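You operate a simulated robot arm through the tools that you are given. There is no shell and no other tool. Be economical: measure what you need, move in short steps, check, and stop when the job is done.

You run a simulated two-armed robot. Do the job below in one go: nothing can be reset, and whatever is moved stays where it is left.

## Task
Fetch the orange can and set it on the top of the timber table. Then turn the teal dial to 12. Then stack the 25 screw box from the top of the fitting table on top of the 70 screw box. Then take the teal socket box and leave it on the top of the timber table. Then put the short wooden batten that says "L725" from the top of the timber table on the air cover. Then screw the cap back on the white bottle on the top of the timber table. Then put the sanding block labelled "fine" from the top of the timber table on the silver drain cover. Do these in the order given. Set down upright: orange can.

It is judged by the outcome, as a careful person would: the job done as asked, and still so three seconds after it is handed in. It fails if anything else is knocked over, pushed out of place, dropped, spilled or broken. Lids that push on must go on centred and level and be pressed home; caps that screw on are set level and turned clockwise until they are tight.

## Robot
Two 7-joint arms with two-finger parallel grippers on one trunk, on a base that drives. Base frame: it is fixed to the floor where the robot stands at the start and does not move with it; the origin is under the middle of the robot, x ahead of it, y to its left, z up; the surface under the hand at the start is at about z = 800. Units: mm, rad, N and s.
The left shoulder is at the start at [81, 182, 1039], the right one opposite. With the tool pointing down near the work surface each hand reaches from about 320 to 760 mm from the robot's upright axis, wherever it stands, measured 20 degrees to its own side. Places, roughly: air cover [1000, 5250, 750]; drain cover [1000, 1750, 750]; orange can [500, 0, 750]; sanding block [750, 1250, 750]; screw box [750, 250, 750]; short wooden batten [500, 1000, 750]; teal dial [500, -100, 800]; teal socket box (6x6x5 cm) [800, -500, 800]; top of the timber table [800, 1300, 800]; white bottle [500, 750, 750]. Payload 3.91 kg a hand.
The tool frame of a hand sits at the grasp point between the pads (the TCP): z along the fingers, y along the line on which they close. The tips reach 30 mm beyond it. The gripper opens to 110 mm. The fingers are 20 mm wide and 10 mm thick; the gripper's body (48 by 112 mm) begins 55 mm behind the TCP.
Orientation is told as [roll, pitch, yaw] about the base's x, y, z axes, in that order, counted from this pose: with the fingers straight down and closing along the base's y, the tool's x points along the base's -x, its y along +y and its z along -z.

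## Interface
- The arms move only by the tool drive_tool. It takes "left_targets", "right_targets" or both (then of equal length, played together; a hand with none holds still); each is a list of rows, each a list of 7 numbers: the closure, from 0 (fully open) to 1 (shut), then the shift along the base's x, y, z in mm, then the turn, a rotation vector about the base's x, y, z in rad. In form: [[jaw, dx, dy, dz, ax, ay, az], ...]. A call has 1 to 20 rows; each row is the pose to reach, as a shift and turn from the pose commanded when the call began. A row lasts 0.2 s, in which the tool goes at most 50 mm and 0.15 rad; a call with a longer step from one row to the next is refused whole, and so is a gripper value outside its range. A pose out of reach is approached as far as the arm can. The call stops where the force on the tool passes 40 N (or 10 N more than at its start, if that is more) or the arm is blocked; 0.2 s more then pass. The fingers move at their own pace (about 72 mm/s each) and stop on an object; they squeeze with about 30 N. The grip force told is the motor's: it shows also when the fingers shut on nothing. Time passes only in rows, and 0.2 s behind the last, so rows that repeat a pose let the fingers close. The reply holds the time, the measured pose of the TCP, the force on the tool along the base axes, the opening and the grip force, in the units named above and with some noise, with the torque about the TCP (base axes, N m) and any sound that the robot's microphone picked up.
- Cameras (640 x 400 px; columns grow to the right, rows downward): "scene" is now at [221.1, 44.2, 1219.8]; the picture's right is [0.50, -0.87, 0.00], its down [-0.52, -0.30, -0.80] and it looks along [0.69, 0.40, -0.60] (base axes); focal length 214 px, centre (320, 200). "left" rides on the left gripper at [72, -17, -103] in its tool frame; the picture's right is [0.23, 0.97, 0.00], its down [-0.76, 0.18, -0.62] and it looks along [-0.61, 0.14, 0.78] (tool axes); focal length 222 px, centre (320, 200). "right" rides on the right gripper at [72, 17, -103] in its tool frame; the picture's right is [-0.23, 0.97, 0.00], its down [-0.76, -0.18, -0.62] and it looks along [-0.61, -0.14, 0.78] (tool axes); focal length 222 px, centre (320, 200). There is no depth. A picture from a camera that has moved, and an enlarged one, comes with that camera's place and axes in the base frame and with its lens.
- snapshot(camera): a new picture of that camera. It takes no simulated time.
- slide_trunk(by): slides the trunk up (or, below 0, down) by that many mm; the arms and the scene camera ride with it, the base frame stays. It gives what a move gives, with no picture.
- roll_base(legs): drives the robot by 1 to 6 legs, each [ahead, left, turn to the left] in mm, mm and rad, along the robot's own axes; the way and the turn of a leg run together, so that a leg with both is an arc; at most 1500 mm and 3.142 rad a leg. The arms and the cameras ride along, it lands a little off, and it stops where it bumps. It gives what a move gives.
- pan_tilt(pan, tilt): turns the head with the scene camera to pan (to the left, within 1.396 rad either way) and tilt (down, from -0.506 to 1.204), counted from straight ahead of the robot. It gives what a move gives.
- inspect(camera, box): a new picture of the part [left, top, right, bottom] of that camera's present view, enlarged. It takes no simulated time.
- sign_off(): hands the job in; it is judged then, once.

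Go step by step. Nothing tells you exact positions but the pictures and the camera data: compare them with the known pose of the tool, close in by small moves and look again before you grip or let go. The budget is 186 turns and 154 pictures, counting those below and the enlarged ones. Unless the task says otherwise, let go and move clear before handing in.

The tools are called after ">>>" by a JSON object that holds its "fn" and its "kwargs". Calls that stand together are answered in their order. drive_tool: Moves the arms, as the interface text tells. Its arguments: {"type":"object","properties":{"left_targets":{"type":"array"},"right_targets":{"type":"array"}},"required":[]} The other tools are called the same way: slide_trunk (by) slides the trunk up or down; roll_base (legs) drives the base; pan_tilt (pan, tilt) turns the head that bears the scene camera; snapshot (camera) takes a picture; inspect (camera, box) takes an enlarged picture of a part of a camera's view; sign_off () hands the job in.

At the start:

```text
time: 0.0
left_eef_pos: [369.8, 484.6, 1189.8]
left_tcp_rot: [-0.001, 0.0, 0.0]
left_contact_force: [-0.2, -0.6, -0.1]
left_moment: [0.01, -0.02, -0.04]
left_gripper_width: 109.9
left_grip_force: 0.1
right_eef_pos: [432.1, 1.0, 1121.6]
right_tcp_rot: [0.0, 0.001, -0.001]
right_contact_force: [0.1, 0.2, -0.3]
right_moment: [0.03, 0.03, -0.02]
right_gripper_width: 109.8
right_grip_force: 0.1
trunk travel left (down, up): [-300.0, 214.0]
robot x, y, heading: [2.6, -1.2, -0.002]
head pan, tilt: [0.518, 0.646]
```

scene: 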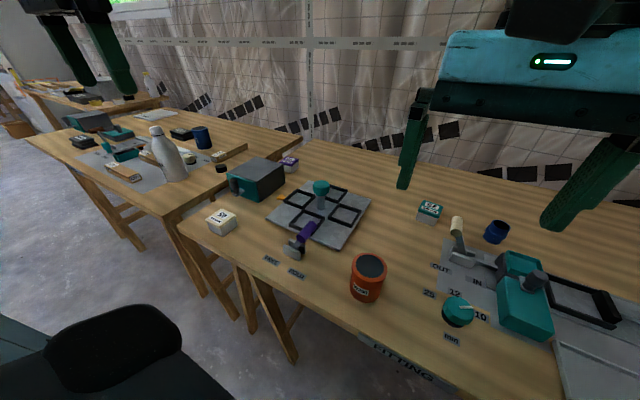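
right: 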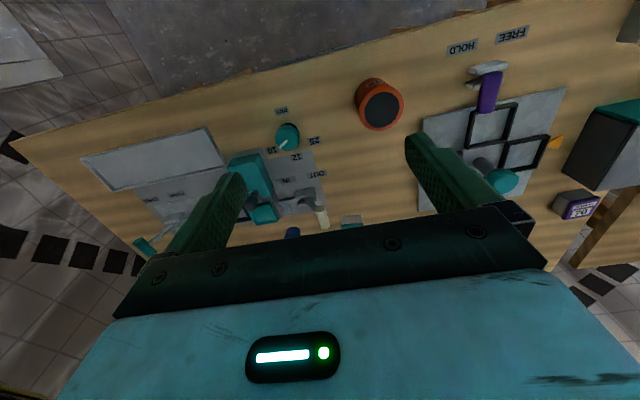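
left: 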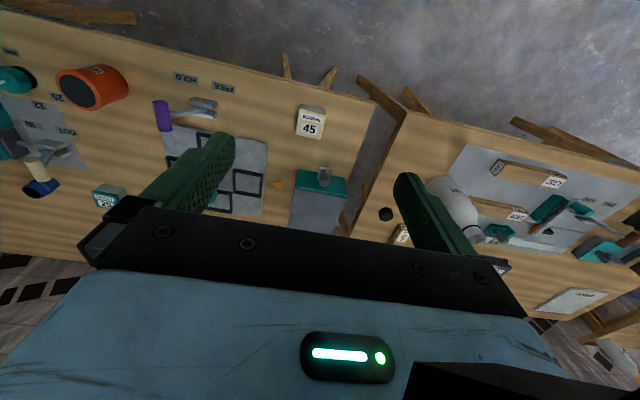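

The start view shows the fitting table in front (orange can, dial, screw boxes) and the timber table to the left. I'll look closer before moving anything.

>>> {"fn": "inspect", "kwargs": {"camera": "scene", "box": [320, 180, 640, 380]}}

>>> {"fn": "inspect", "kwargs": {"camera": "scene", "box": [20, 80, 340, 280]}}

```text
2.00 times, centred on (480, 280) of scene
camera zoom: at [221.1, 44.2, 1219.8], right [0.5, -0.87, 0.0], down [-0.52, -0.3, -0.8], along [0.69, 0.4, -0.6], focal length 429 px, centre (0, 40)
```

zoom: 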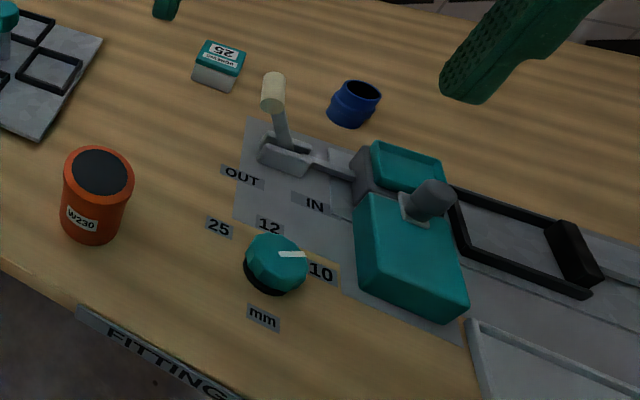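

```text
2.00 times, centred on (180, 180) of scene
camera zoom: at [221.1, 44.2, 1219.8], right [0.5, -0.87, 0.0], down [-0.52, -0.3, -0.8], along [0.69, 0.4, -0.6], focal length 429 px, centre (600, 240)
```

zoom: 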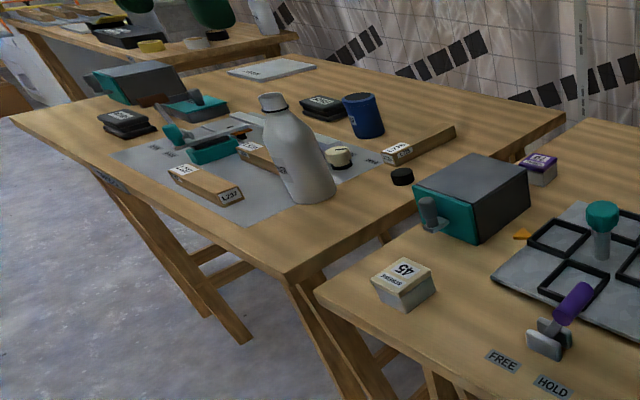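

I see the can, the dial (pointing near 10), the 25 box, and on the timber table the bottle, battens and cap. Next I look right for the socket box and at the purple box.

>>> {"fn": "pan_tilt", "kwargs": {"pan": -0.6, "tilt": 0.6}}

>>> {"fn": "snapshot", "kwargs": {"camera": "scene"}}

>>> {"fn": "pan_tilt", "kwargs": {"pan": 0.2, "tilt": 0.7}}

>>> {"fn": "snapshot", "kwargs": {"camera": "scene"}}

>>> {"fn": "pan_tilt", "kwargs": {"pan": 1.2, "tilt": 0.4}}

>>> {"fn": "snapshot", "kwargs": {"camera": "scene"}}

```text
time: 1.4
left_eef_pos: [370.3, 483.2, 1189.6]
left_tcp_rot: [-0.001, 0.0, -0.001]
left_contact_force: [-0.5, 0.0, -0.3]
left_moment: [-0.01, -0.03, 0.0]
left_gripper_width: 109.7
left_grip_force: 0.1
right_eef_pos: [432.8, 0.9, 1121.6]
right_tcp_rot: [-0.002, 0.0, 0.001]
right_contact_force: [-0.2, 0.7, -0.6]
right_moment: [-0.02, 0.0, 0.01]
right_gripper_width: 110.0
right_grip_force: 0.1
trunk travel left (down, up): [-300.0, 214.0]
robot x, y, heading: [-0.2, -2.6, 0.002]
head pan, tilt: [-0.6, 0.6]
```

```text
148 pictures are left
camera scene: at [218.6, -48.8, 1223.7], right [-0.56, -0.83, 0.0], down [-0.47, 0.32, -0.83], along [0.68, -0.47, -0.56], focal length 214 px, centre (320, 200)
```

scene: 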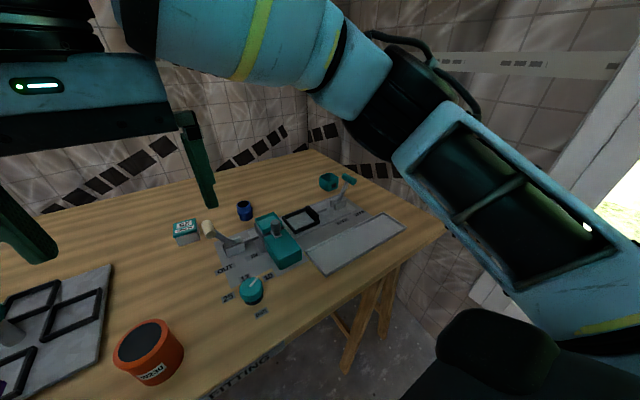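

```text
time: 2.5
left_eef_pos: [368.4, 483.7, 1189.9]
left_tcp_rot: [0.001, 0.0, -0.001]
left_contact_force: [0.1, 0.6, -0.3]
left_moment: [0.02, -0.01, 0.02]
left_gripper_width: 109.9
left_grip_force: 0.0
right_eef_pos: [432.6, 1.1, 1120.3]
right_tcp_rot: [0.001, -0.001, 0.002]
right_contact_force: [0.2, -0.3, -0.9]
right_moment: [0.0, -0.01, 0.05]
right_gripper_width: 110.0
right_grip_force: 0.1
trunk travel left (down, up): [-300.0, 214.0]
robot x, y, heading: [2.9, 0.7, -0.001]
head pan, tilt: [0.201, 0.7]
```

```text
147 pictures are left
camera scene: at [228.9, 17.9, 1215.1], right [0.2, -0.98, 0.0], down [-0.63, -0.13, -0.77], along [0.75, 0.15, -0.64], focal length 214 px, centre (320, 200)
```

scene: 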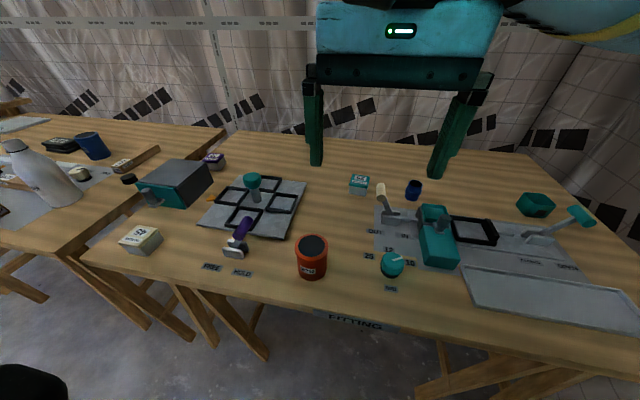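

```text
time: 3.8
left_eef_pos: [370.5, 483.5, 1188.6]
left_tcp_rot: [0.001, 0.001, 0.0]
left_contact_force: [0.2, 1.0, 0.5]
left_moment: [-0.01, -0.03, 0.02]
left_gripper_width: 110.0
left_grip_force: 0.1
right_eef_pos: [432.2, 0.7, 1121.3]
right_tcp_rot: [-0.001, 0.001, 0.0]
right_contact_force: [-0.7, 0.3, -0.4]
right_moment: [0.0, -0.02, 0.01]
right_gripper_width: 110.0
right_grip_force: 0.0
trunk travel left (down, up): [-300.0, 214.0]
robot x, y, heading: [-2.8, -1.0, -0.006]
head pan, tilt: [1.201, 0.4]
```

```text
146 pictures are left
camera scene: at [179.2, 87.4, 1242.0], right [0.93, -0.36, 0.0], down [-0.14, -0.36, -0.92], along [0.33, 0.86, -0.39], focal length 214 px, centre (320, 200)
```

scene: 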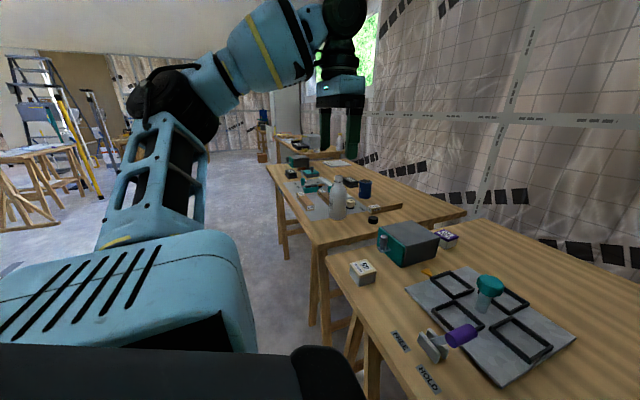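

Socket box seen at about (810,-500), 25 box (809,5), purple box (848,560), can (477,85), dial (517,-82). I check which box says 70.

>>> {"fn": "inspect", "kwargs": {"camera": "scene", "box": [320, 210, 480, 310]}}

>>> {"fn": "inspect", "kwargs": {"camera": "scene", "box": [260, 140, 420, 240]}}

>>> {"fn": "inspect", "kwargs": {"camera": "right", "box": [220, 70, 420, 195]}}

```text
4.00 times, centred on (400, 260) of scene
camera zoom: at [179.2, 87.4, 1242.0], right [0.93, -0.36, 0.0], down [-0.14, -0.36, -0.92], along [0.33, 0.86, -0.39], focal length 858 px, centre (0, -40)
```

zoom: 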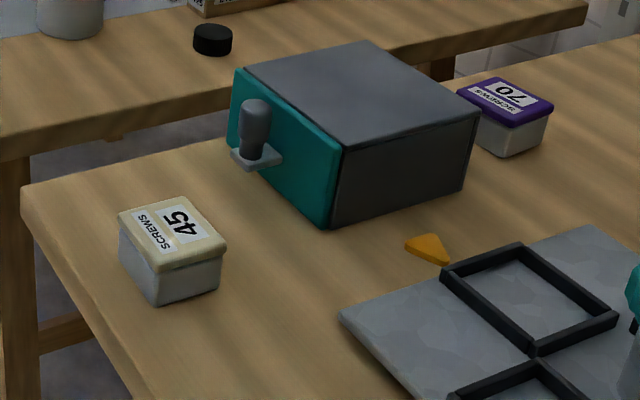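

```text
4.00 times, centred on (340, 190) of scene
camera zoom: at [179.2, 87.4, 1242.0], right [0.93, -0.36, 0.0], down [-0.14, -0.36, -0.92], along [0.33, 0.86, -0.39], focal length 858 px, centre (240, 240)
```

zoom: 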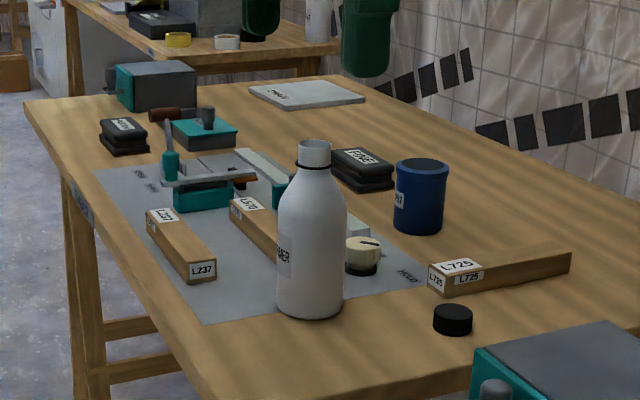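

```text
3.20 times, centred on (320, 132) of right
camera zoom: at [359.5, 18.0, 1224.6], right [0.23, 0.97, 0.0], down [0.76, -0.18, 0.62], along [0.61, -0.14, -0.78], focal length 711 px, centre (320, 416)
```

zoom: 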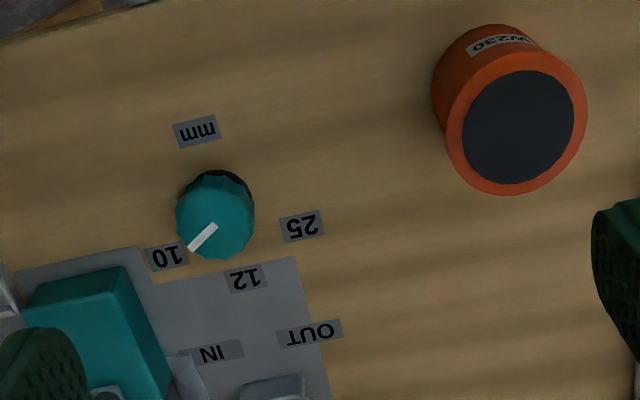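

The purple box is the 70. The can is at about (480,87) with its top near z 883, so I bring the right hand over it.

>>> {"fn": "drive_tool", "kwargs": {"right_targets": [[0, 12, 22, -35, 0, 0, 0], [0, 24, 44, -75, 0, 0, 0], [0, 36, 66, -115, 0, 0, 0], [0, 48, 86, -155, 0, 0, 0], [0, 48, 86, -180, 0, 0, 0], [0, 48, 86, -180, 0, 0, 0]]}}

>>> {"fn": "snapshot", "kwargs": {"camera": "right"}}

>>> {"fn": "pan_tilt", "kwargs": {"pan": 0.2, "tilt": 0.9}}

>>> {"fn": "snapshot", "kwargs": {"camera": "scene"}}

```text
time: 5.2
left_eef_pos: [368.9, 483.7, 1189.9]
left_tcp_rot: [0.001, -0.001, 0.003]
left_contact_force: [-0.7, 0.5, 0.3]
left_moment: [0.01, -0.01, 0.01]
left_gripper_width: 110.0
left_grip_force: 0.1
right_eef_pos: [478.7, 87.9, 939.9]
right_tcp_rot: [0.001, 0.0, 0.0]
right_contact_force: [0.1, -0.1, 0.4]
right_moment: [-0.03, 0.02, 0.0]
right_gripper_width: 109.9
right_grip_force: 0.1
trunk travel left (down, up): [-300.0, 214.0]
robot x, y, heading: [-2.1, -2.3, -0.002]
head pan, tilt: [1.201, 0.4]
```

```text
142 pictures are left
camera right: at [406.7, 104.6, 1043.5], right [0.23, 0.97, 0.0], down [0.76, -0.18, 0.62], along [0.61, -0.14, -0.78], focal length 222 px, centre (320, 200)
```

right: 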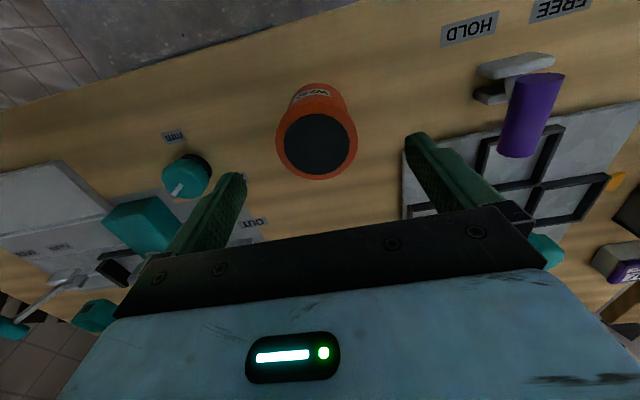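

```text
time: 6.4
left_eef_pos: [369.6, 484.1, 1188.8]
left_tcp_rot: [-0.001, -0.001, -0.001]
left_contact_force: [-0.4, -0.4, 0.4]
left_moment: [0.0, -0.01, -0.01]
left_gripper_width: 109.8
left_grip_force: 0.0
right_eef_pos: [478.6, 87.9, 940.6]
right_tcp_rot: [0.001, 0.0, 0.0]
right_contact_force: [0.2, 0.0, -0.4]
right_moment: [0.0, -0.01, -0.02]
right_gripper_width: 110.0
right_grip_force: 0.0
trunk travel left (down, up): [-300.0, 214.0]
robot x, y, heading: [-2.7, 0.4, 0.003]
head pan, tilt: [0.201, 0.901]
```

```text
141 pictures are left
camera scene: at [219.6, 16.2, 1199.0], right [0.2, -0.98, 0.0], down [-0.77, -0.16, -0.62], along [0.61, 0.12, -0.78], focal length 214 px, centre (320, 200)
```

scene: 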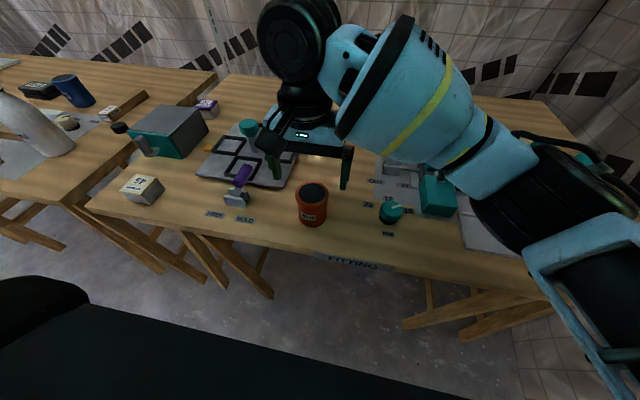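

The can sits right under the hand. I descend, grip and lift.

>>> {"fn": "drive_tool", "kwargs": {"right_targets": [[0, 0, -1, -40, 0, 0, 0], [0, 0, -1, -75, 0, 0, 0], [0, 0, -1, -94, 0, 0, 0], [0, 0, -1, -94, 0, 0, 0], [1, 0, -1, -94, 0, 0, 0], [1, 0, -1, -94, 0, 0, 0], [1, 0, -1, -94, 0, 0, 0], [1, 0, -1, -94, 0, 0, 0]]}}

```text
time: 8.2
left_eef_pos: [370.0, 483.0, 1188.6]
left_tcp_rot: [0.001, 0.0, 0.001]
left_contact_force: [-0.7, -0.1, 0.1]
left_moment: [0.0, -0.02, -0.02]
left_gripper_width: 110.0
left_grip_force: 0.2
right_eef_pos: [479.7, 86.2, 847.2]
right_tcp_rot: [-0.002, -0.001, -0.001]
right_contact_force: [-0.6, 0.0, 0.2]
right_moment: [0.05, -0.02, 0.01]
right_gripper_width: 65.2
right_grip_force: 29.8
trunk travel left (down, up): [-300.0, 214.0]
robot x, y, heading: [0.5, 2.4, -0.001]
head pan, tilt: [0.201, 0.901]
```

Gripped (65 mm). Lifting, and looking along the way toward the timber table.

>>> {"fn": "drive_tool", "kwargs": {"right_targets": [[1, 0, 0, 20, 0, 0, 0], [1, 0, 0, 60, 0, 0, 0], [1, 0, 0, 105, 0, 0, 0], [1, 0, 0, 150, 0, 0, 0], [1, 0, 0, 190, 0, 0, 0], [1, 0, 0, 190, 0, 0, 0]]}}

>>> {"fn": "roll_base", "kwargs": {"legs": [[0, 690, 0]]}}

>>> {"fn": "snapshot", "kwargs": {"camera": "scene"}}

>>> {"fn": "snapshot", "kwargs": {"camera": "right"}}

>>> {"fn": "snapshot", "kwargs": {"camera": "left"}}

```text
time: 9.6
left_eef_pos: [370.3, 483.7, 1189.7]
left_tcp_rot: [0.0, 0.0, -0.001]
left_contact_force: [0.9, -0.2, -0.6]
left_moment: [0.01, 0.0, 0.02]
left_gripper_width: 109.7
left_grip_force: 0.1
right_eef_pos: [479.6, 85.8, 1037.0]
right_tcp_rot: [-0.002, -0.001, -0.002]
right_contact_force: [0.4, -0.2, -3.1]
right_moment: [-0.02, 0.03, 0.0]
right_gripper_width: 65.2
right_grip_force: 30.2
trunk travel left (down, up): [-300.0, 214.0]
robot x, y, heading: [-0.0, 2.9, 0.003]
head pan, tilt: [0.201, 0.901]
```

```text
time: 16.1
left_eef_pos: [365.2, 1175.3, 1188.8]
left_tcp_rot: [0.001, 0.0, 0.005]
left_contact_force: [-0.7, 0.2, 0.1]
left_moment: [-0.02, -0.03, 0.02]
left_gripper_width: 109.9
left_grip_force: 0.0
right_eef_pos: [478.2, 778.4, 1037.0]
right_tcp_rot: [0.001, -0.001, 0.005]
right_contact_force: [0.7, 0.3, -2.3]
right_moment: [0.02, -0.02, -0.02]
right_gripper_width: 65.0
right_grip_force: 29.7
trunk travel left (down, up): [-300.0, 214.0]
robot x, y, heading: [-2.8, 688.2, 0.004]
head pan, tilt: [0.201, 0.901]
```

```text
140 pictures are left
camera scene: at [218.0, 707.6, 1198.9], right [0.2, -0.98, 0.0], down [-0.77, -0.16, -0.62], along [0.61, 0.13, -0.78], focal length 214 px, centre (320, 200)
```

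scene: 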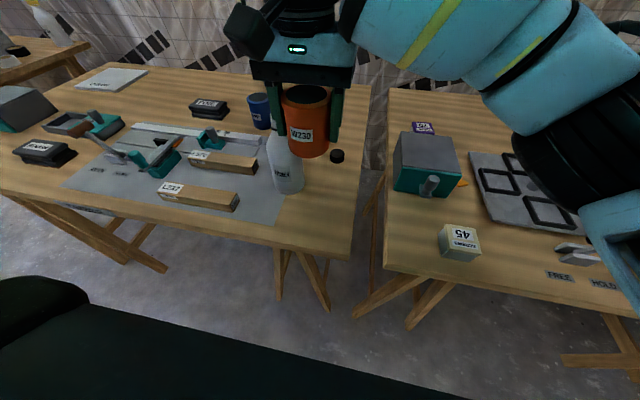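

```text
139 pictures are left
camera right: at [405.7, 795.1, 1140.8], right [0.22, 0.97, 0.0], down [0.76, -0.17, 0.62], along [0.61, -0.14, -0.78], focal length 222 px, centre (320, 200)
```

right: 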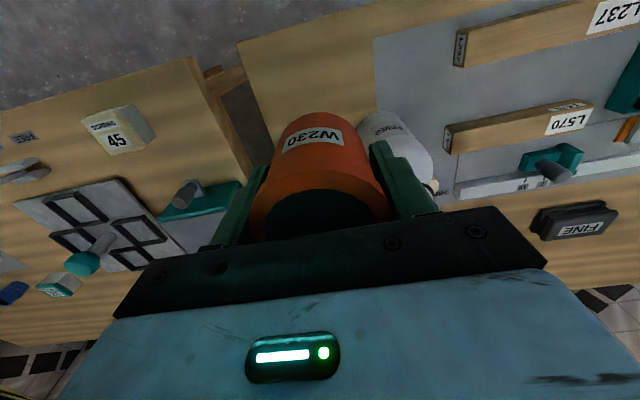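

```text
138 pictures are left
camera left: at [292.4, 1159.0, 1294.2], right [-0.23, 0.97, 0.0], down [0.76, 0.18, 0.62], along [0.61, 0.14, -0.78], focal length 222 px, centre (320, 200)
```

left: 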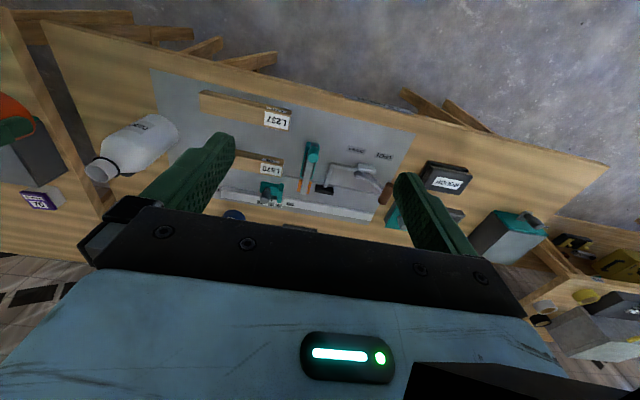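

Everything's visible: table edge right side y≈690, front x≈395, bottle around (565,855). I'll set the can at about (478,750).

>>> {"fn": "drive_tool", "kwargs": {"right_targets": [[1, 0, -28, 0, 0, 0, 0], [1, 0, -28, -45, 0, 0, 0], [1, 0, -28, -90, 0, 0, 0], [1, 0, -28, -130, 0, 0, 0], [1, 0, -28, -165, 0, 0, 0], [1, 0, -28, -180, 0, 0, 0], [1, 0, -28, -180, 0, 0, 0]]}}

>>> {"fn": "snapshot", "kwargs": {"camera": "scene"}}

```text
time: 17.7
left_eef_pos: [365.0, 1175.7, 1189.8]
left_tcp_rot: [-0.001, -0.001, 0.005]
left_contact_force: [-0.6, -0.5, -0.4]
left_moment: [0.03, 0.02, 0.01]
left_gripper_width: 110.0
left_grip_force: 0.1
right_eef_pos: [477.4, 750.3, 856.8]
right_tcp_rot: [-0.001, 0.0, 0.003]
right_contact_force: [0.2, 0.1, -2.2]
right_moment: [0.04, 0.01, 0.01]
right_gripper_width: 65.1
right_grip_force: 29.9
trunk travel left (down, up): [-300.0, 214.0]
robot x, y, heading: [0.2, 693.3, 0.005]
head pan, tilt: [0.201, 0.901]
```

```text
137 pictures are left
camera scene: at [218.0, 707.5, 1199.0], right [0.2, -0.98, 0.0], down [-0.77, -0.16, -0.62], along [0.61, 0.13, -0.78], focal length 214 px, centre (320, 200)
```

scene: 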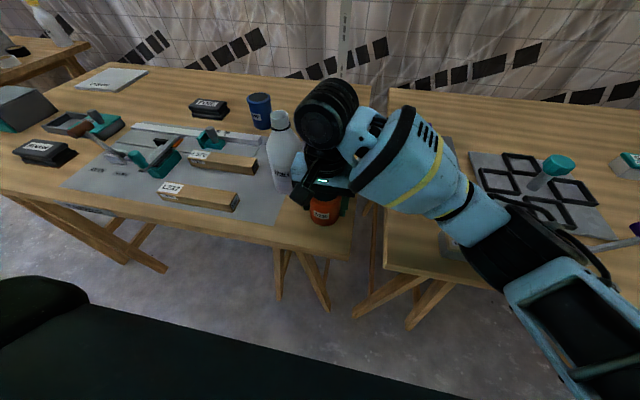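

Clear of the bottle. Lowering the last centimetre until contact.

>>> {"fn": "drive_tool", "kwargs": {"right_targets": [[1, 0, 0, -6, 0, 0, 0], [1, 0, 0, -9, 0, 0, 0], [1, 0, 0, -10, 0, 0, 0], [1, 0, 0, -10.5, 0, 0, 0]]}}

```text
time: 18.7
left_eef_pos: [365.6, 1176.7, 1188.7]
left_tcp_rot: [0.0, 0.0, 0.007]
left_contact_force: [-0.4, 0.4, 0.3]
left_moment: [-0.03, -0.03, 0.0]
left_gripper_width: 109.9
left_grip_force: 0.0
right_eef_pos: [477.5, 750.9, 846.9]
right_tcp_rot: [-0.001, 0.0, 0.007]
right_contact_force: [-0.2, -1.0, -1.3]
right_moment: [0.01, 0.0, -0.07]
right_gripper_width: 65.0
right_grip_force: 30.3
trunk travel left (down, up): [-300.0, 214.0]
robot x, y, heading: [-2.7, 695.6, 0.005]
head pan, tilt: [0.201, 0.901]
```

>>> {"fn": "drive_tool", "kwargs": {"right_targets": [[1, 0, 0, -0.7, 0, 0, 0], [1, 0, 0, -1.2, 0, 0, 0], [1, 0, 0, -1.2, 0, 0, 0]]}}

```text
time: 19.5
left_eef_pos: [365.4, 1175.7, 1188.9]
left_tcp_rot: [0.0, 0.0, 0.006]
left_contact_force: [0.6, 0.9, 0.1]
left_moment: [-0.02, 0.0, 0.01]
left_gripper_width: 110.0
left_grip_force: 0.1
right_eef_pos: [478.8, 751.0, 846.8]
right_tcp_rot: [0.0, -0.002, 0.005]
right_contact_force: [3.4, 2.1, 14.2]
right_moment: [-0.03, 0.18, 0.05]
right_gripper_width: 65.1
right_grip_force: 30.2
trunk travel left (down, up): [-300.0, 214.0]
robot x, y, heading: [-3.0, 689.1, 0.008]
head pan, tilt: [0.201, 0.901]
```

The can is on the table (14 N up). I release and lift clear.

>>> {"fn": "drive_tool", "kwargs": {"right_targets": [[1, 0, 0, 1, 0, 0, 0], [0.25, 0, 0, 1, 0, 0, 0], [0.25, 0, 0, 1, 0, 0, 0], [0.25, 0, 0, 1, 0, 0, 0], [0.25, 0, 0, 30, 0, 0, 0], [0.25, 0, 0, 75, 0, 0, 0], [0.25, 0, 0, 120, 0, 0, 0], [0.25, 0, 0, 165, 0, 0, 0], [0, 0, 0, 200, 0, 0, 0], [0, 0, 0, 200, 0, 0, 0]]}}

>>> {"fn": "snapshot", "kwargs": {"camera": "scene"}}

>>> {"fn": "snapshot", "kwargs": {"camera": "right"}}

```text
time: 21.7
left_eef_pos: [365.7, 1176.1, 1189.4]
left_tcp_rot: [-0.002, -0.001, 0.005]
left_contact_force: [-1.0, 1.0, 0.1]
left_moment: [-0.01, -0.01, 0.0]
left_gripper_width: 110.0
left_grip_force: 0.1
right_eef_pos: [479.2, 750.3, 1044.8]
right_tcp_rot: [0.0, 0.001, 0.005]
right_contact_force: [-0.2, 1.1, -0.4]
right_moment: [0.01, 0.0, -0.04]
right_gripper_width: 110.3
right_grip_force: 0.2
trunk travel left (down, up): [-300.0, 214.0]
robot x, y, heading: [0.6, 693.9, 0.001]
head pan, tilt: [0.201, 0.901]
```

```text
136 pictures are left
camera scene: at [218.2, 707.5, 1198.9], right [0.2, -0.98, 0.0], down [-0.77, -0.16, -0.62], along [0.61, 0.13, -0.78], focal length 214 px, centre (320, 200)
```

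scene: 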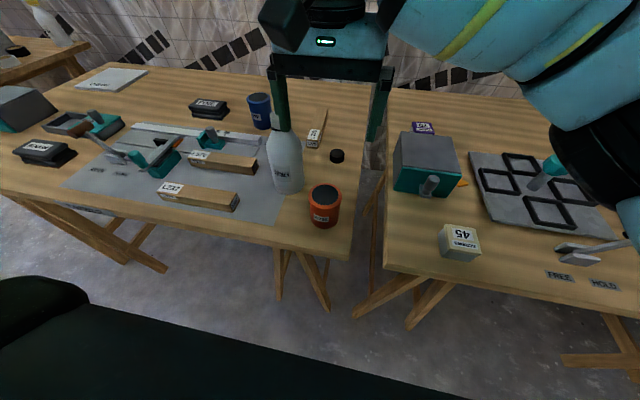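

```text
135 pictures are left
camera right: at [405.9, 766.9, 1148.8], right [0.22, 0.97, 0.0], down [0.76, -0.17, 0.62], along [0.61, -0.14, -0.78], focal length 222 px, centre (320, 200)
```

right: 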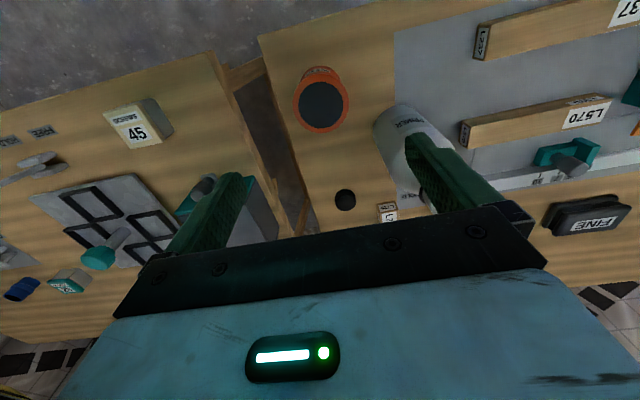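

The can stands upright. Back to the fitting table for the dial.

>>> {"fn": "roll_base", "kwargs": {"legs": [[0, -690, -0.004]]}}

>>> {"fn": "drive_tool", "kwargs": {"right_targets": [[0.4, 6, -45, -20, 0, 0, 0], [0.4, 12, -90, -40, 0, 0, 0], [0.4, 18, -120, -70, 0, 0, 0], [0.4, 24, -142, -100, 0, 0, 0], [0.4, 24, -142, -100, 0, 0, 0]]}}

>>> {"fn": "snapshot", "kwargs": {"camera": "right"}}

>>> {"fn": "snapshot", "kwargs": {"camera": "scene"}}

```text
time: 28.2
left_eef_pos: [370.6, 481.6, 1189.5]
left_tcp_rot: [-0.001, 0.001, -0.003]
left_contact_force: [-0.3, -0.8, 0.6]
left_moment: [0.01, 0.01, 0.02]
left_gripper_width: 110.1
left_grip_force: 0.1
right_eef_pos: [479.5, 55.5, 1045.2]
right_tcp_rot: [0.001, 0.0, -0.002]
right_contact_force: [0.5, 0.3, 0.6]
right_moment: [0.01, -0.02, 0.03]
right_gripper_width: 110.0
right_grip_force: 0.0
trunk travel left (down, up): [-300.0, 214.0]
robot x, y, heading: [2.9, -3.6, -0.003]
head pan, tilt: [0.201, 0.901]
```

```text
time: 29.4
left_eef_pos: [369.9, 481.2, 1189.4]
left_tcp_rot: [0.0, -0.003, -0.003]
left_contact_force: [-0.1, 1.4, 0.4]
left_moment: [-0.02, -0.03, 0.0]
left_gripper_width: 109.8
left_grip_force: 0.1
right_eef_pos: [504.0, -86.0, 944.8]
right_tcp_rot: [-0.001, -0.001, -0.002]
right_contact_force: [-0.8, -0.2, 1.0]
right_moment: [0.01, 0.0, 0.02]
right_gripper_width: 65.9
right_grip_force: 0.0
trunk travel left (down, up): [-300.0, 214.0]
robot x, y, heading: [-2.4, -1.9, -0.006]
head pan, tilt: [0.201, 0.901]
```

```text
134 pictures are left
camera right: at [430.9, -69.2, 1048.4], right [0.23, 0.97, 0.0], down [0.76, -0.18, 0.62], along [0.61, -0.14, -0.78], focal length 222 px, centre (320, 200)
```

right: 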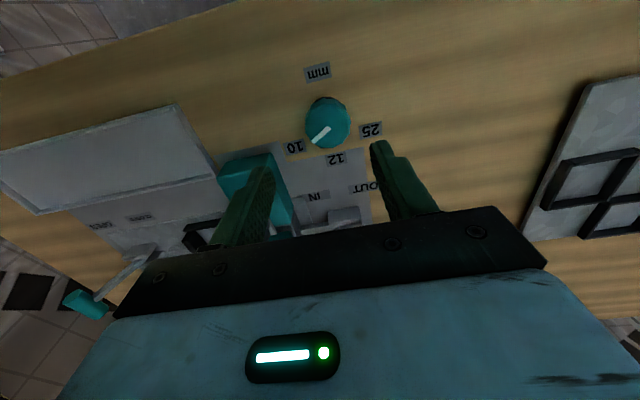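

```text
133 pictures are left
camera scene: at [218.7, 14.5, 1199.0], right [0.2, -0.98, 0.0], down [-0.77, -0.15, -0.62], along [0.61, 0.12, -0.78], focal length 214 px, centre (320, 200)
```

scene: 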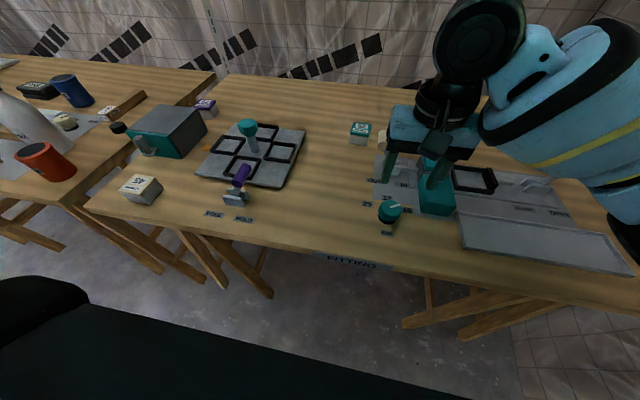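

>>> {"fn": "inspect", "kwargs": {"camera": "right", "box": [270, 60, 390, 180]}}

>>> {"fn": "inspect", "kwargs": {"camera": "scene", "box": [350, 180, 430, 250]}}

```text
3.33 times, centred on (330, 120) of right
camera zoom: at [430.9, -69.2, 1048.4], right [0.23, 0.97, 0.0], down [0.76, -0.18, 0.62], along [0.61, -0.14, -0.78], focal length 740 px, centre (287, 467)
```

zoom: 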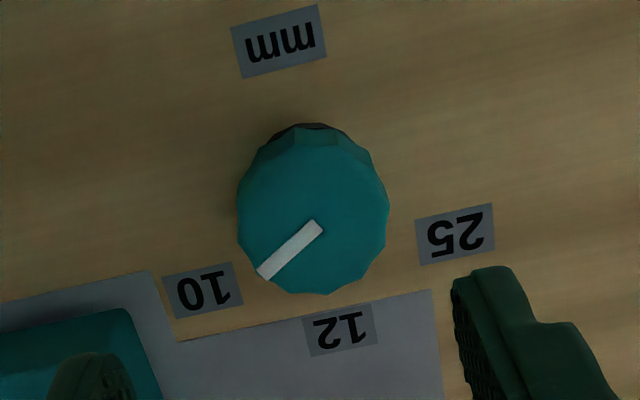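

```text
5.71 times, centred on (390, 215) of scene
camera zoom: at [218.7, 14.5, 1199.0], right [0.2, -0.98, 0.0], down [-0.77, -0.15, -0.62], along [0.61, 0.12, -0.78], focal length 1226 px, centre (-80, 114)
```

zoom: 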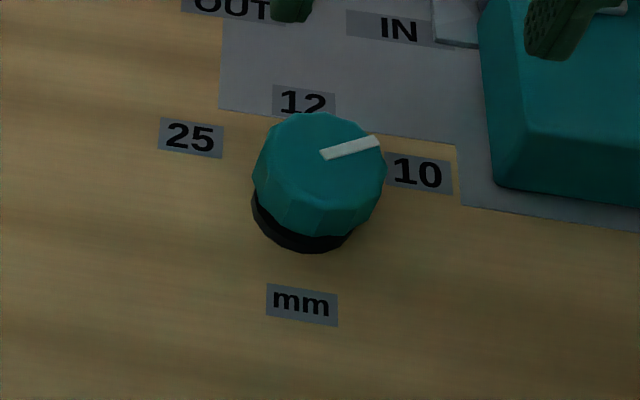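

Dial centre is near (515,-79), 10 at -62°, 12 straight ahead: a turn of about +1.09 rad. I pre-turn the hand by -0.6 rad and come down around the dial.

>>> {"fn": "drive_tool", "kwargs": {"right_targets": [[0.4, 3, 2, 0, 0, 0, -0.15], [0.4, 6, 4, 0, 0, 0, -0.3], [0.4, 9, 6, -10, 0, 0, -0.45], [0.4, 11, 7, -30, 0, 0, -0.6], [0.4, 11, 7, -60, 0, 0, -0.6], [0.4, 11, 7, -60, 0, 0, -0.6]]}}

>>> {"fn": "snapshot", "kwargs": {"camera": "right"}}

>>> {"fn": "inspect", "kwargs": {"camera": "scene", "box": [330, 120, 490, 250]}}

```text
time: 30.8
left_eef_pos: [369.2, 481.5, 1189.1]
left_tcp_rot: [-0.001, 0.0, -0.001]
left_contact_force: [-1.0, 0.0, -0.5]
left_moment: [0.06, 0.03, 0.01]
left_gripper_width: 110.0
left_grip_force: 0.1
right_eef_pos: [513.5, -79.9, 883.1]
right_tcp_rot: [0.001, 0.002, -0.604]
right_contact_force: [0.0, 0.2, 0.7]
right_moment: [-0.03, 0.01, 0.02]
right_gripper_width: 65.8
right_grip_force: 0.1
trunk travel left (down, up): [-300.0, 214.0]
robot x, y, heading: [0.1, 0.3, 0.004]
head pan, tilt: [0.201, 0.901]
```

```text
130 pictures are left
camera right: at [463.6, -25.1, 987.9], right [0.74, 0.67, 0.0], down [0.53, -0.58, 0.62], along [0.42, -0.46, -0.78], focal length 222 px, centre (320, 200)
```

right: 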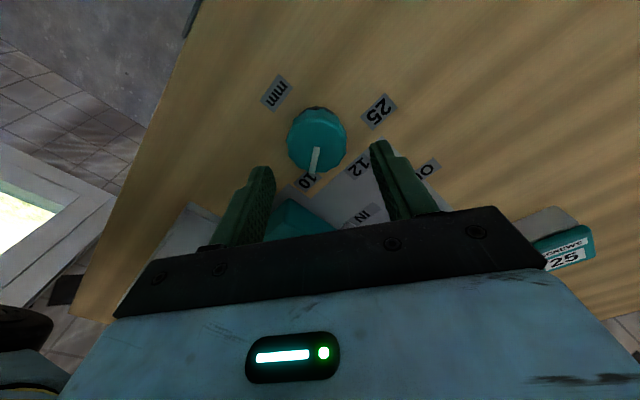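

```text
3.08 times, centred on (410, 185) of scene
camera zoom: at [218.7, 14.3, 1199.0], right [0.2, -0.98, 0.0], down [-0.77, -0.15, -0.62], along [0.61, 0.12, -0.78], focal length 660 px, centre (43, 246)
```

zoom: 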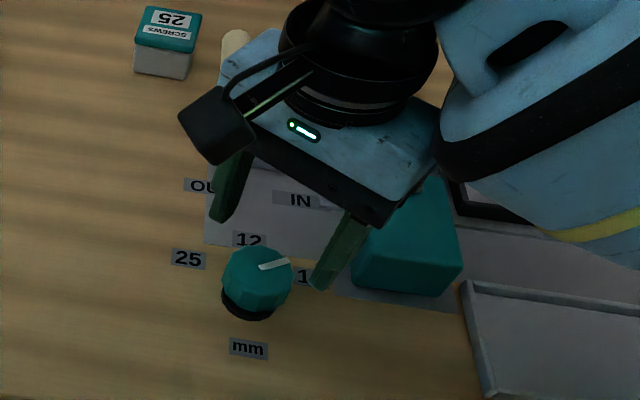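

Aligned around the dial. Down to z≈838 and close.

>>> {"fn": "drive_tool", "kwargs": {"right_targets": [[0.4, 0, 0, -25, 0, 0, 0], [0.4, 0, 0, -45, 0, 0, 0], [0.4, 0, 0, -45, 0, 0, 0], [1, 0, 0, -45, 0, 0, 0], [1, 0, 0, -45, 0, 0, 0], [1, 0, 0, -45, 0, 0, 0]]}}

>>> {"fn": "snapshot", "kwargs": {"camera": "right"}}

```text
time: 32.2
left_eef_pos: [370.4, 479.6, 1190.1]
left_tcp_rot: [0.002, -0.002, -0.003]
left_contact_force: [-1.1, 0.8, -0.6]
left_moment: [0.0, -0.03, 0.02]
left_gripper_width: 110.0
left_grip_force: 0.0
right_eef_pos: [512.1, -81.2, 839.6]
right_tcp_rot: [-0.003, 0.001, -0.603]
right_contact_force: [-9.4, -12.6, -1.5]
right_moment: [0.11, -0.32, -0.01]
right_gripper_width: 44.8
right_grip_force: 45.1
trunk travel left (down, up): [-300.0, 214.0]
robot x, y, heading: [-0.9, 0.3, -0.001]
head pan, tilt: [0.201, 0.901]
```

```text
128 pictures are left
camera right: at [462.9, -26.6, 943.1], right [0.74, 0.67, 0.0], down [0.53, -0.58, 0.62], along [0.42, -0.46, -0.78], focal length 222 px, centre (320, 200)
```

right: 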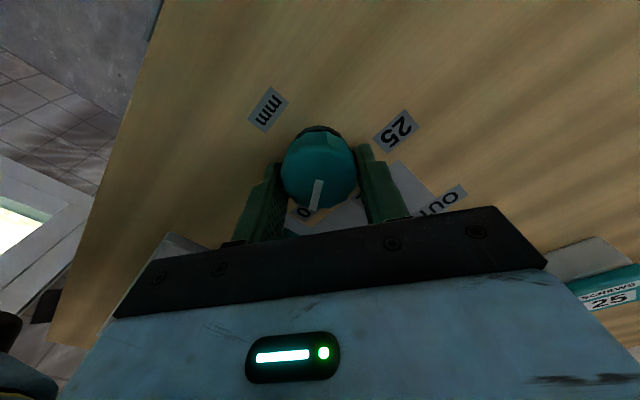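

Gripped at 44.8 mm with a small side load, so I shift 2 mm to relieve it and turn +1.09 rad.

>>> {"fn": "drive_tool", "kwargs": {"right_targets": [[1, -2, -2, 0, 0, 0, 0], [1, -2, -2, 0, 0, 0, 0.12], [1, -2, -2, 0, 0, 0, 0.24], [1, -2, -2, 0, 0, 0, 0.36], [1, -2, -2, 0, 0, 0, 0.48], [1, -2, -2, 0, 0, 0, 0.6], [1, -2, -2, 0, 0, 0, 0.72], [1, -2, -2, 0, 0, 0, 0.84], [1, -2, -2, 0, 0, 0, 0.96], [1, -2, -2, 0, 0, 0, 1.05], [1, -2, -2, 0, 0, 0, 1.09], [1, -2, -2, 0, 0, 0, 1.09]]}}

>>> {"fn": "snapshot", "kwargs": {"camera": "right"}}

```text
time: 34.8
left_eef_pos: [370.1, 483.4, 1188.5]
left_tcp_rot: [-0.002, -0.002, -0.002]
left_contact_force: [0.5, -0.2, 0.2]
left_moment: [-0.02, 0.03, 0.0]
left_gripper_width: 110.0
left_grip_force: 0.2
right_eef_pos: [512.9, -79.3, 839.2]
right_tcp_rot: [0.001, 0.0, 0.49]
right_contact_force: [5.2, 22.9, -8.5]
right_moment: [0.14, 0.05, -0.1]
right_gripper_width: 45.1
right_grip_force: 45.0
trunk travel left (down, up): [-300.0, 214.0]
robot x, y, heading: [-4.6, -5.1, -0.003]
head pan, tilt: [0.201, 0.901]
```

```text
127 pictures are left
camera right: at [441.2, -98.5, 943.2], right [-0.26, 0.97, 0.0], down [0.76, 0.2, 0.62], along [0.6, 0.16, -0.78], focal length 222 px, centre (320, 200)
```

right: 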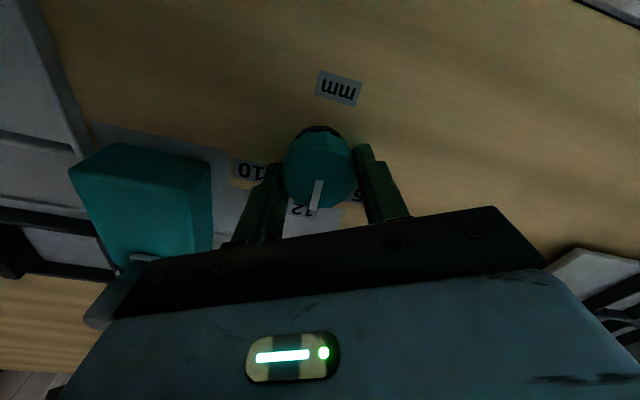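

The dial followed the hand. Releasing and rising to check.

>>> {"fn": "drive_tool", "kwargs": {"right_targets": [[1, 0, 3, 0, 0, 0, 0], [0.4, 0, 3, 0, 0, 0, 0], [0.4, 0, 3, 0, 0, 0, 0], [0.4, 0, 3, 20, 0, 0, 0], [0.4, 0, 3, 60, 0, 0, -0.1], [0.4, 0, 3, 100, 0, 0, -0.24], [0.4, 0, 3, 130, 0, 0, -0.37], [0.4, 0, 3, 150, 0, 0, -0.49], [0.4, 0, 3, 150, 0, 0, -0.49]]}}

>>> {"fn": "inspect", "kwargs": {"camera": "right", "box": [240, 60, 400, 180]}}

>>> {"fn": "inspect", "kwargs": {"camera": "scene", "box": [350, 180, 430, 250]}}

```text
time: 36.8
left_eef_pos: [369.8, 480.6, 1189.2]
left_tcp_rot: [0.001, 0.001, -0.001]
left_contact_force: [0.8, -0.3, 0.5]
left_moment: [0.0, 0.01, 0.06]
left_gripper_width: 109.7
left_grip_force: 0.2
right_eef_pos: [513.7, -79.8, 991.3]
right_tcp_rot: [0.0, 0.0, -0.003]
right_contact_force: [0.2, -0.2, 0.8]
right_moment: [0.0, 0.01, 0.0]
right_gripper_width: 66.0
right_grip_force: 0.1
trunk travel left (down, up): [-300.0, 214.0]
robot x, y, heading: [-0.9, -2.3, -0.002]
head pan, tilt: [0.201, 0.901]
```

```text
3.33 times, centred on (320, 120) of right
camera zoom: at [440.5, -62.0, 1094.1], right [0.23, 0.97, 0.0], down [0.76, -0.18, 0.62], along [0.61, -0.14, -0.78], focal length 740 px, centre (320, 467)
```

zoom: 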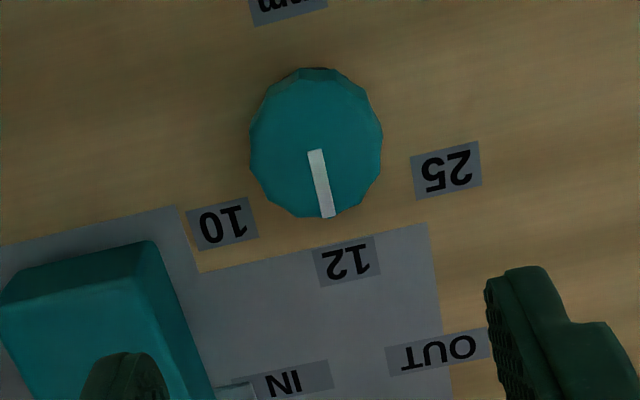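

```text
5.71 times, centred on (390, 215) of scene
camera zoom: at [219.0, 14.1, 1198.9], right [0.2, -0.98, 0.0], down [-0.77, -0.15, -0.62], along [0.61, 0.12, -0.78], focal length 1226 px, centre (-80, 114)
```

zoom: 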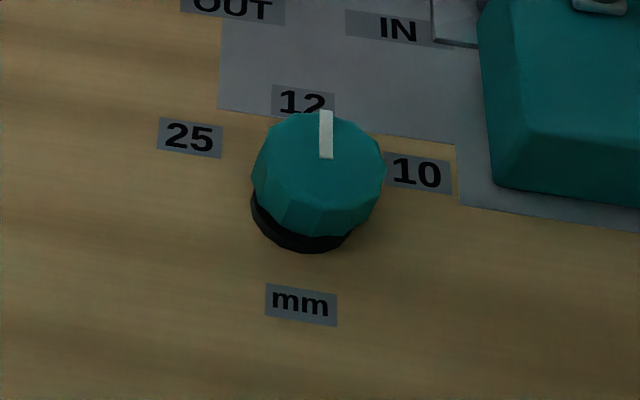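

The dial points at 12. Next the 25 box at about (809,5), beyond reach from here, so I look down at the base front to see how far I can drive up.

>>> {"fn": "pan_tilt", "kwargs": {"pan": 0, "tilt": 1.2}}

>>> {"fn": "snapshot", "kwargs": {"camera": "scene"}}

```text
time: 37.6
left_eef_pos: [369.7, 480.8, 1189.3]
left_tcp_rot: [0.002, -0.002, -0.002]
left_contact_force: [-0.2, 0.0, -0.5]
left_moment: [0.0, -0.02, -0.01]
left_gripper_width: 110.0
left_grip_force: 0.0
right_eef_pos: [512.1, -78.7, 991.0]
right_tcp_rot: [0.001, -0.002, 0.0]
right_contact_force: [0.1, 0.2, 0.3]
right_moment: [-0.02, 0.02, -0.03]
right_gripper_width: 65.8
right_grip_force: 0.1
trunk travel left (down, up): [-300.0, 214.0]
robot x, y, heading: [1.5, 4.1, -0.002]
head pan, tilt: [0.0, 1.201]
```

```text
124 pictures are left
camera scene: at [200.8, -0.8, 1179.2], right [0.0, -1.0, 0.0], down [-0.93, 0.0, -0.36], along [0.36, 0.0, -0.93], focal length 214 px, centre (320, 200)
```

scene: 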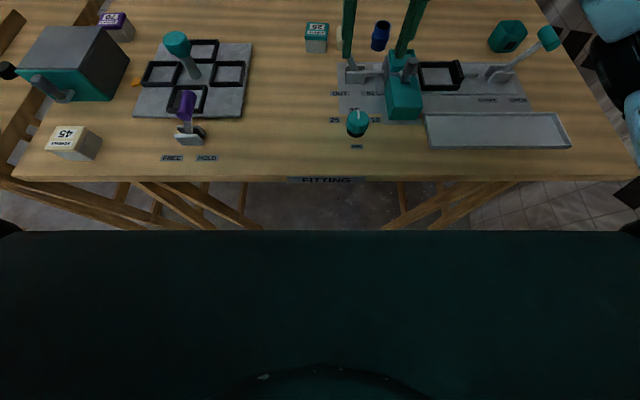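

I'll place the robot so the 25 box is straight ahead of the right shoulder: left 187, ahead 105.

>>> {"fn": "roll_base", "kwargs": {"legs": [[0, 187, 0], [105, 0, 0]]}}

>>> {"fn": "pan_tilt", "kwargs": {"pan": -0.1, "tilt": 0.85}}

>>> {"fn": "snapshot", "kwargs": {"camera": "scene"}}

>>> {"fn": "snapshot", "kwargs": {"camera": "right"}}

```text
time: 40.7
left_eef_pos: [474.8, 667.9, 1190.8]
left_tcp_rot: [0.0, 0.0, -0.002]
left_contact_force: [0.7, 1.2, -0.1]
left_moment: [0.01, 0.04, 0.0]
left_gripper_width: 110.2
left_grip_force: 0.1
right_eef_pos: [617.0, 107.0, 990.4]
right_tcp_rot: [-0.002, 0.0, 0.0]
right_contact_force: [-0.1, 0.4, 0.1]
right_moment: [-0.01, 0.01, -0.01]
right_gripper_width: 65.9
right_grip_force: 0.1
trunk travel left (down, up): [-300.0, 214.0]
robot x, y, heading: [103.9, 186.8, -0.002]
head pan, tilt: [0.0, 1.201]
```

```text
time: 41.5
left_eef_pos: [474.7, 667.4, 1190.3]
left_tcp_rot: [0.0, 0.0, -0.002]
left_contact_force: [-0.5, 0.8, 0.8]
left_moment: [0.0, -0.05, -0.01]
left_gripper_width: 110.0
left_grip_force: 0.1
right_eef_pos: [616.7, 107.3, 990.4]
right_tcp_rot: [-0.001, -0.002, 0.0]
right_contact_force: [-0.2, 0.5, 0.9]
right_moment: [0.03, 0.0, 0.02]
right_gripper_width: 65.9
right_grip_force: 0.0
trunk travel left (down, up): [-300.0, 214.0]
robot x, y, heading: [104.6, 189.1, 0.004]
head pan, tilt: [-0.099, 0.85]
```

```text
123 pictures are left
camera scene: at [327.1, 177.7, 1202.8], right [-0.1, -0.99, 0.0], down [-0.75, 0.08, -0.66], along [0.66, -0.07, -0.75], focal length 214 px, centre (320, 200)
```

scene: 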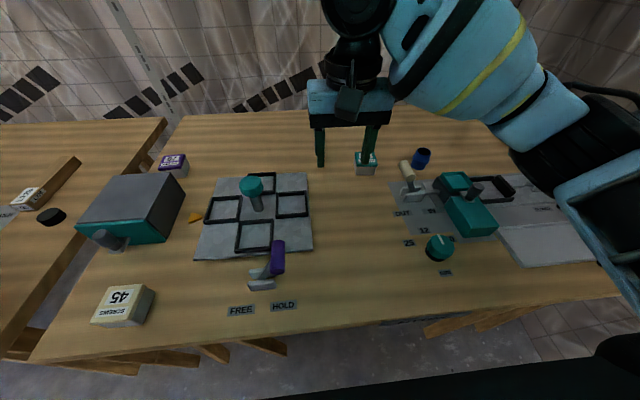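

```text
122 pictures are left
camera right: at [544.7, 124.2, 1094.1], right [0.23, 0.97, 0.0], down [0.76, -0.18, 0.62], along [0.61, -0.14, -0.78], focal length 222 px, centre (320, 200)
```

right: 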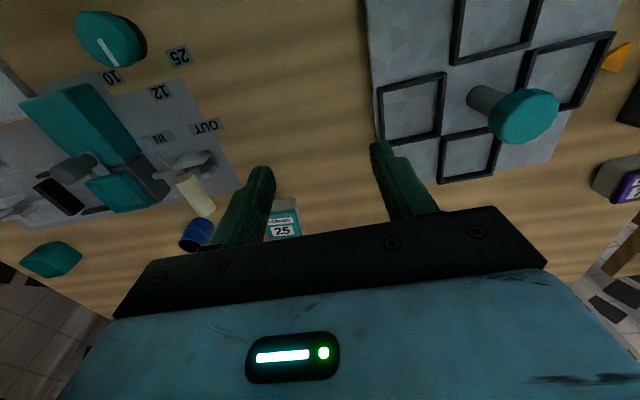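

No bump. Zooming on the 25 box and 70 box to measure them.

>>> {"fn": "inspect", "kwargs": {"camera": "scene", "box": [325, 130, 405, 190]}}

>>> {"fn": "inspect", "kwargs": {"camera": "scene", "box": [140, 130, 220, 190]}}

```text
6.67 times, centred on (365, 160) of scene
camera zoom: at [327.1, 177.7, 1202.8], right [-0.1, -0.99, 0.0], down [-0.75, 0.08, -0.66], along [0.66, -0.07, -0.75], focal length 1430 px, centre (20, 467)
```

zoom: 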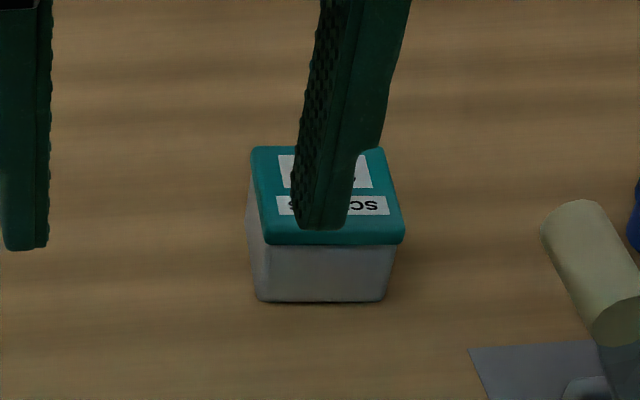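

```text
6.67 times, centred on (180, 160) of scene
camera zoom: at [327.1, 177.7, 1202.8], right [-0.1, -0.99, 0.0], down [-0.75, 0.08, -0.66], along [0.66, -0.07, -0.75], focal length 1430 px, centre (1253, 467)
```

zoom: 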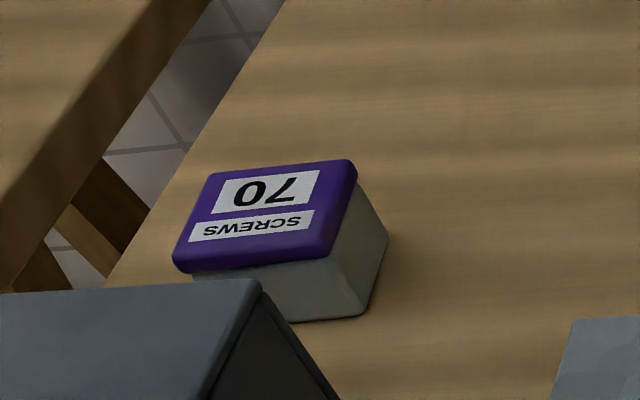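

The 25 box: centre ≈ (788,3), 55 wide, top ≈ 835, yaw ≈ -0.13. I go above it with the right hand.

>>> {"fn": "drive_tool", "kwargs": {"right_targets": [[0.27, 40, -24, 0, 0, 0, 0], [0.27, 80, -48, -10, 0, 0, 0], [0.27, 120, -72, -30, 0, 0, 0], [0.27, 150, -90, -50, 0, 0, -0.06], [0.27, 171, -104, -70, 0, 0, -0.13], [0.27, 171, -104, -70, 0, 0, -0.13]]}}

>>> {"fn": "snapshot", "kwargs": {"camera": "right"}}

>>> {"fn": "snapshot", "kwargs": {"camera": "scene"}}

```text
refused: row 3 steps farther than a row can; nothing moved
```

```text
119 pictures are left
camera right: at [544.7, 124.2, 1094.1], right [0.23, 0.97, 0.0], down [0.76, -0.18, 0.62], along [0.61, -0.14, -0.78], focal length 222 px, centre (320, 200)
```

right: 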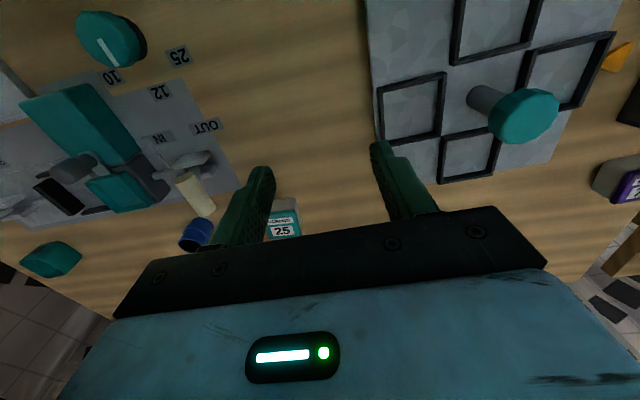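

```text
118 pictures are left
camera scene: at [327.1, 177.7, 1202.8], right [-0.1, -0.99, 0.0], down [-0.75, 0.08, -0.66], along [0.66, -0.07, -0.75], focal length 214 px, centre (320, 200)
```

scene: 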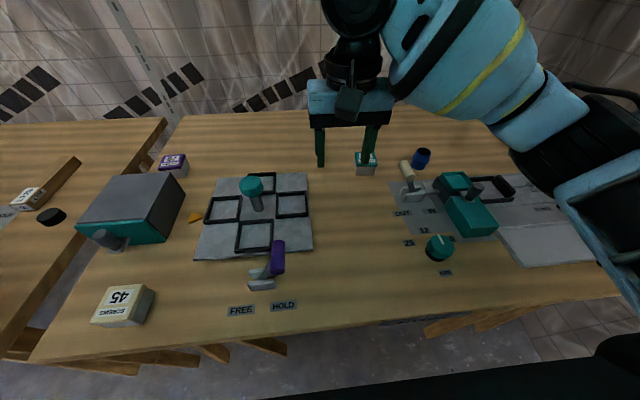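

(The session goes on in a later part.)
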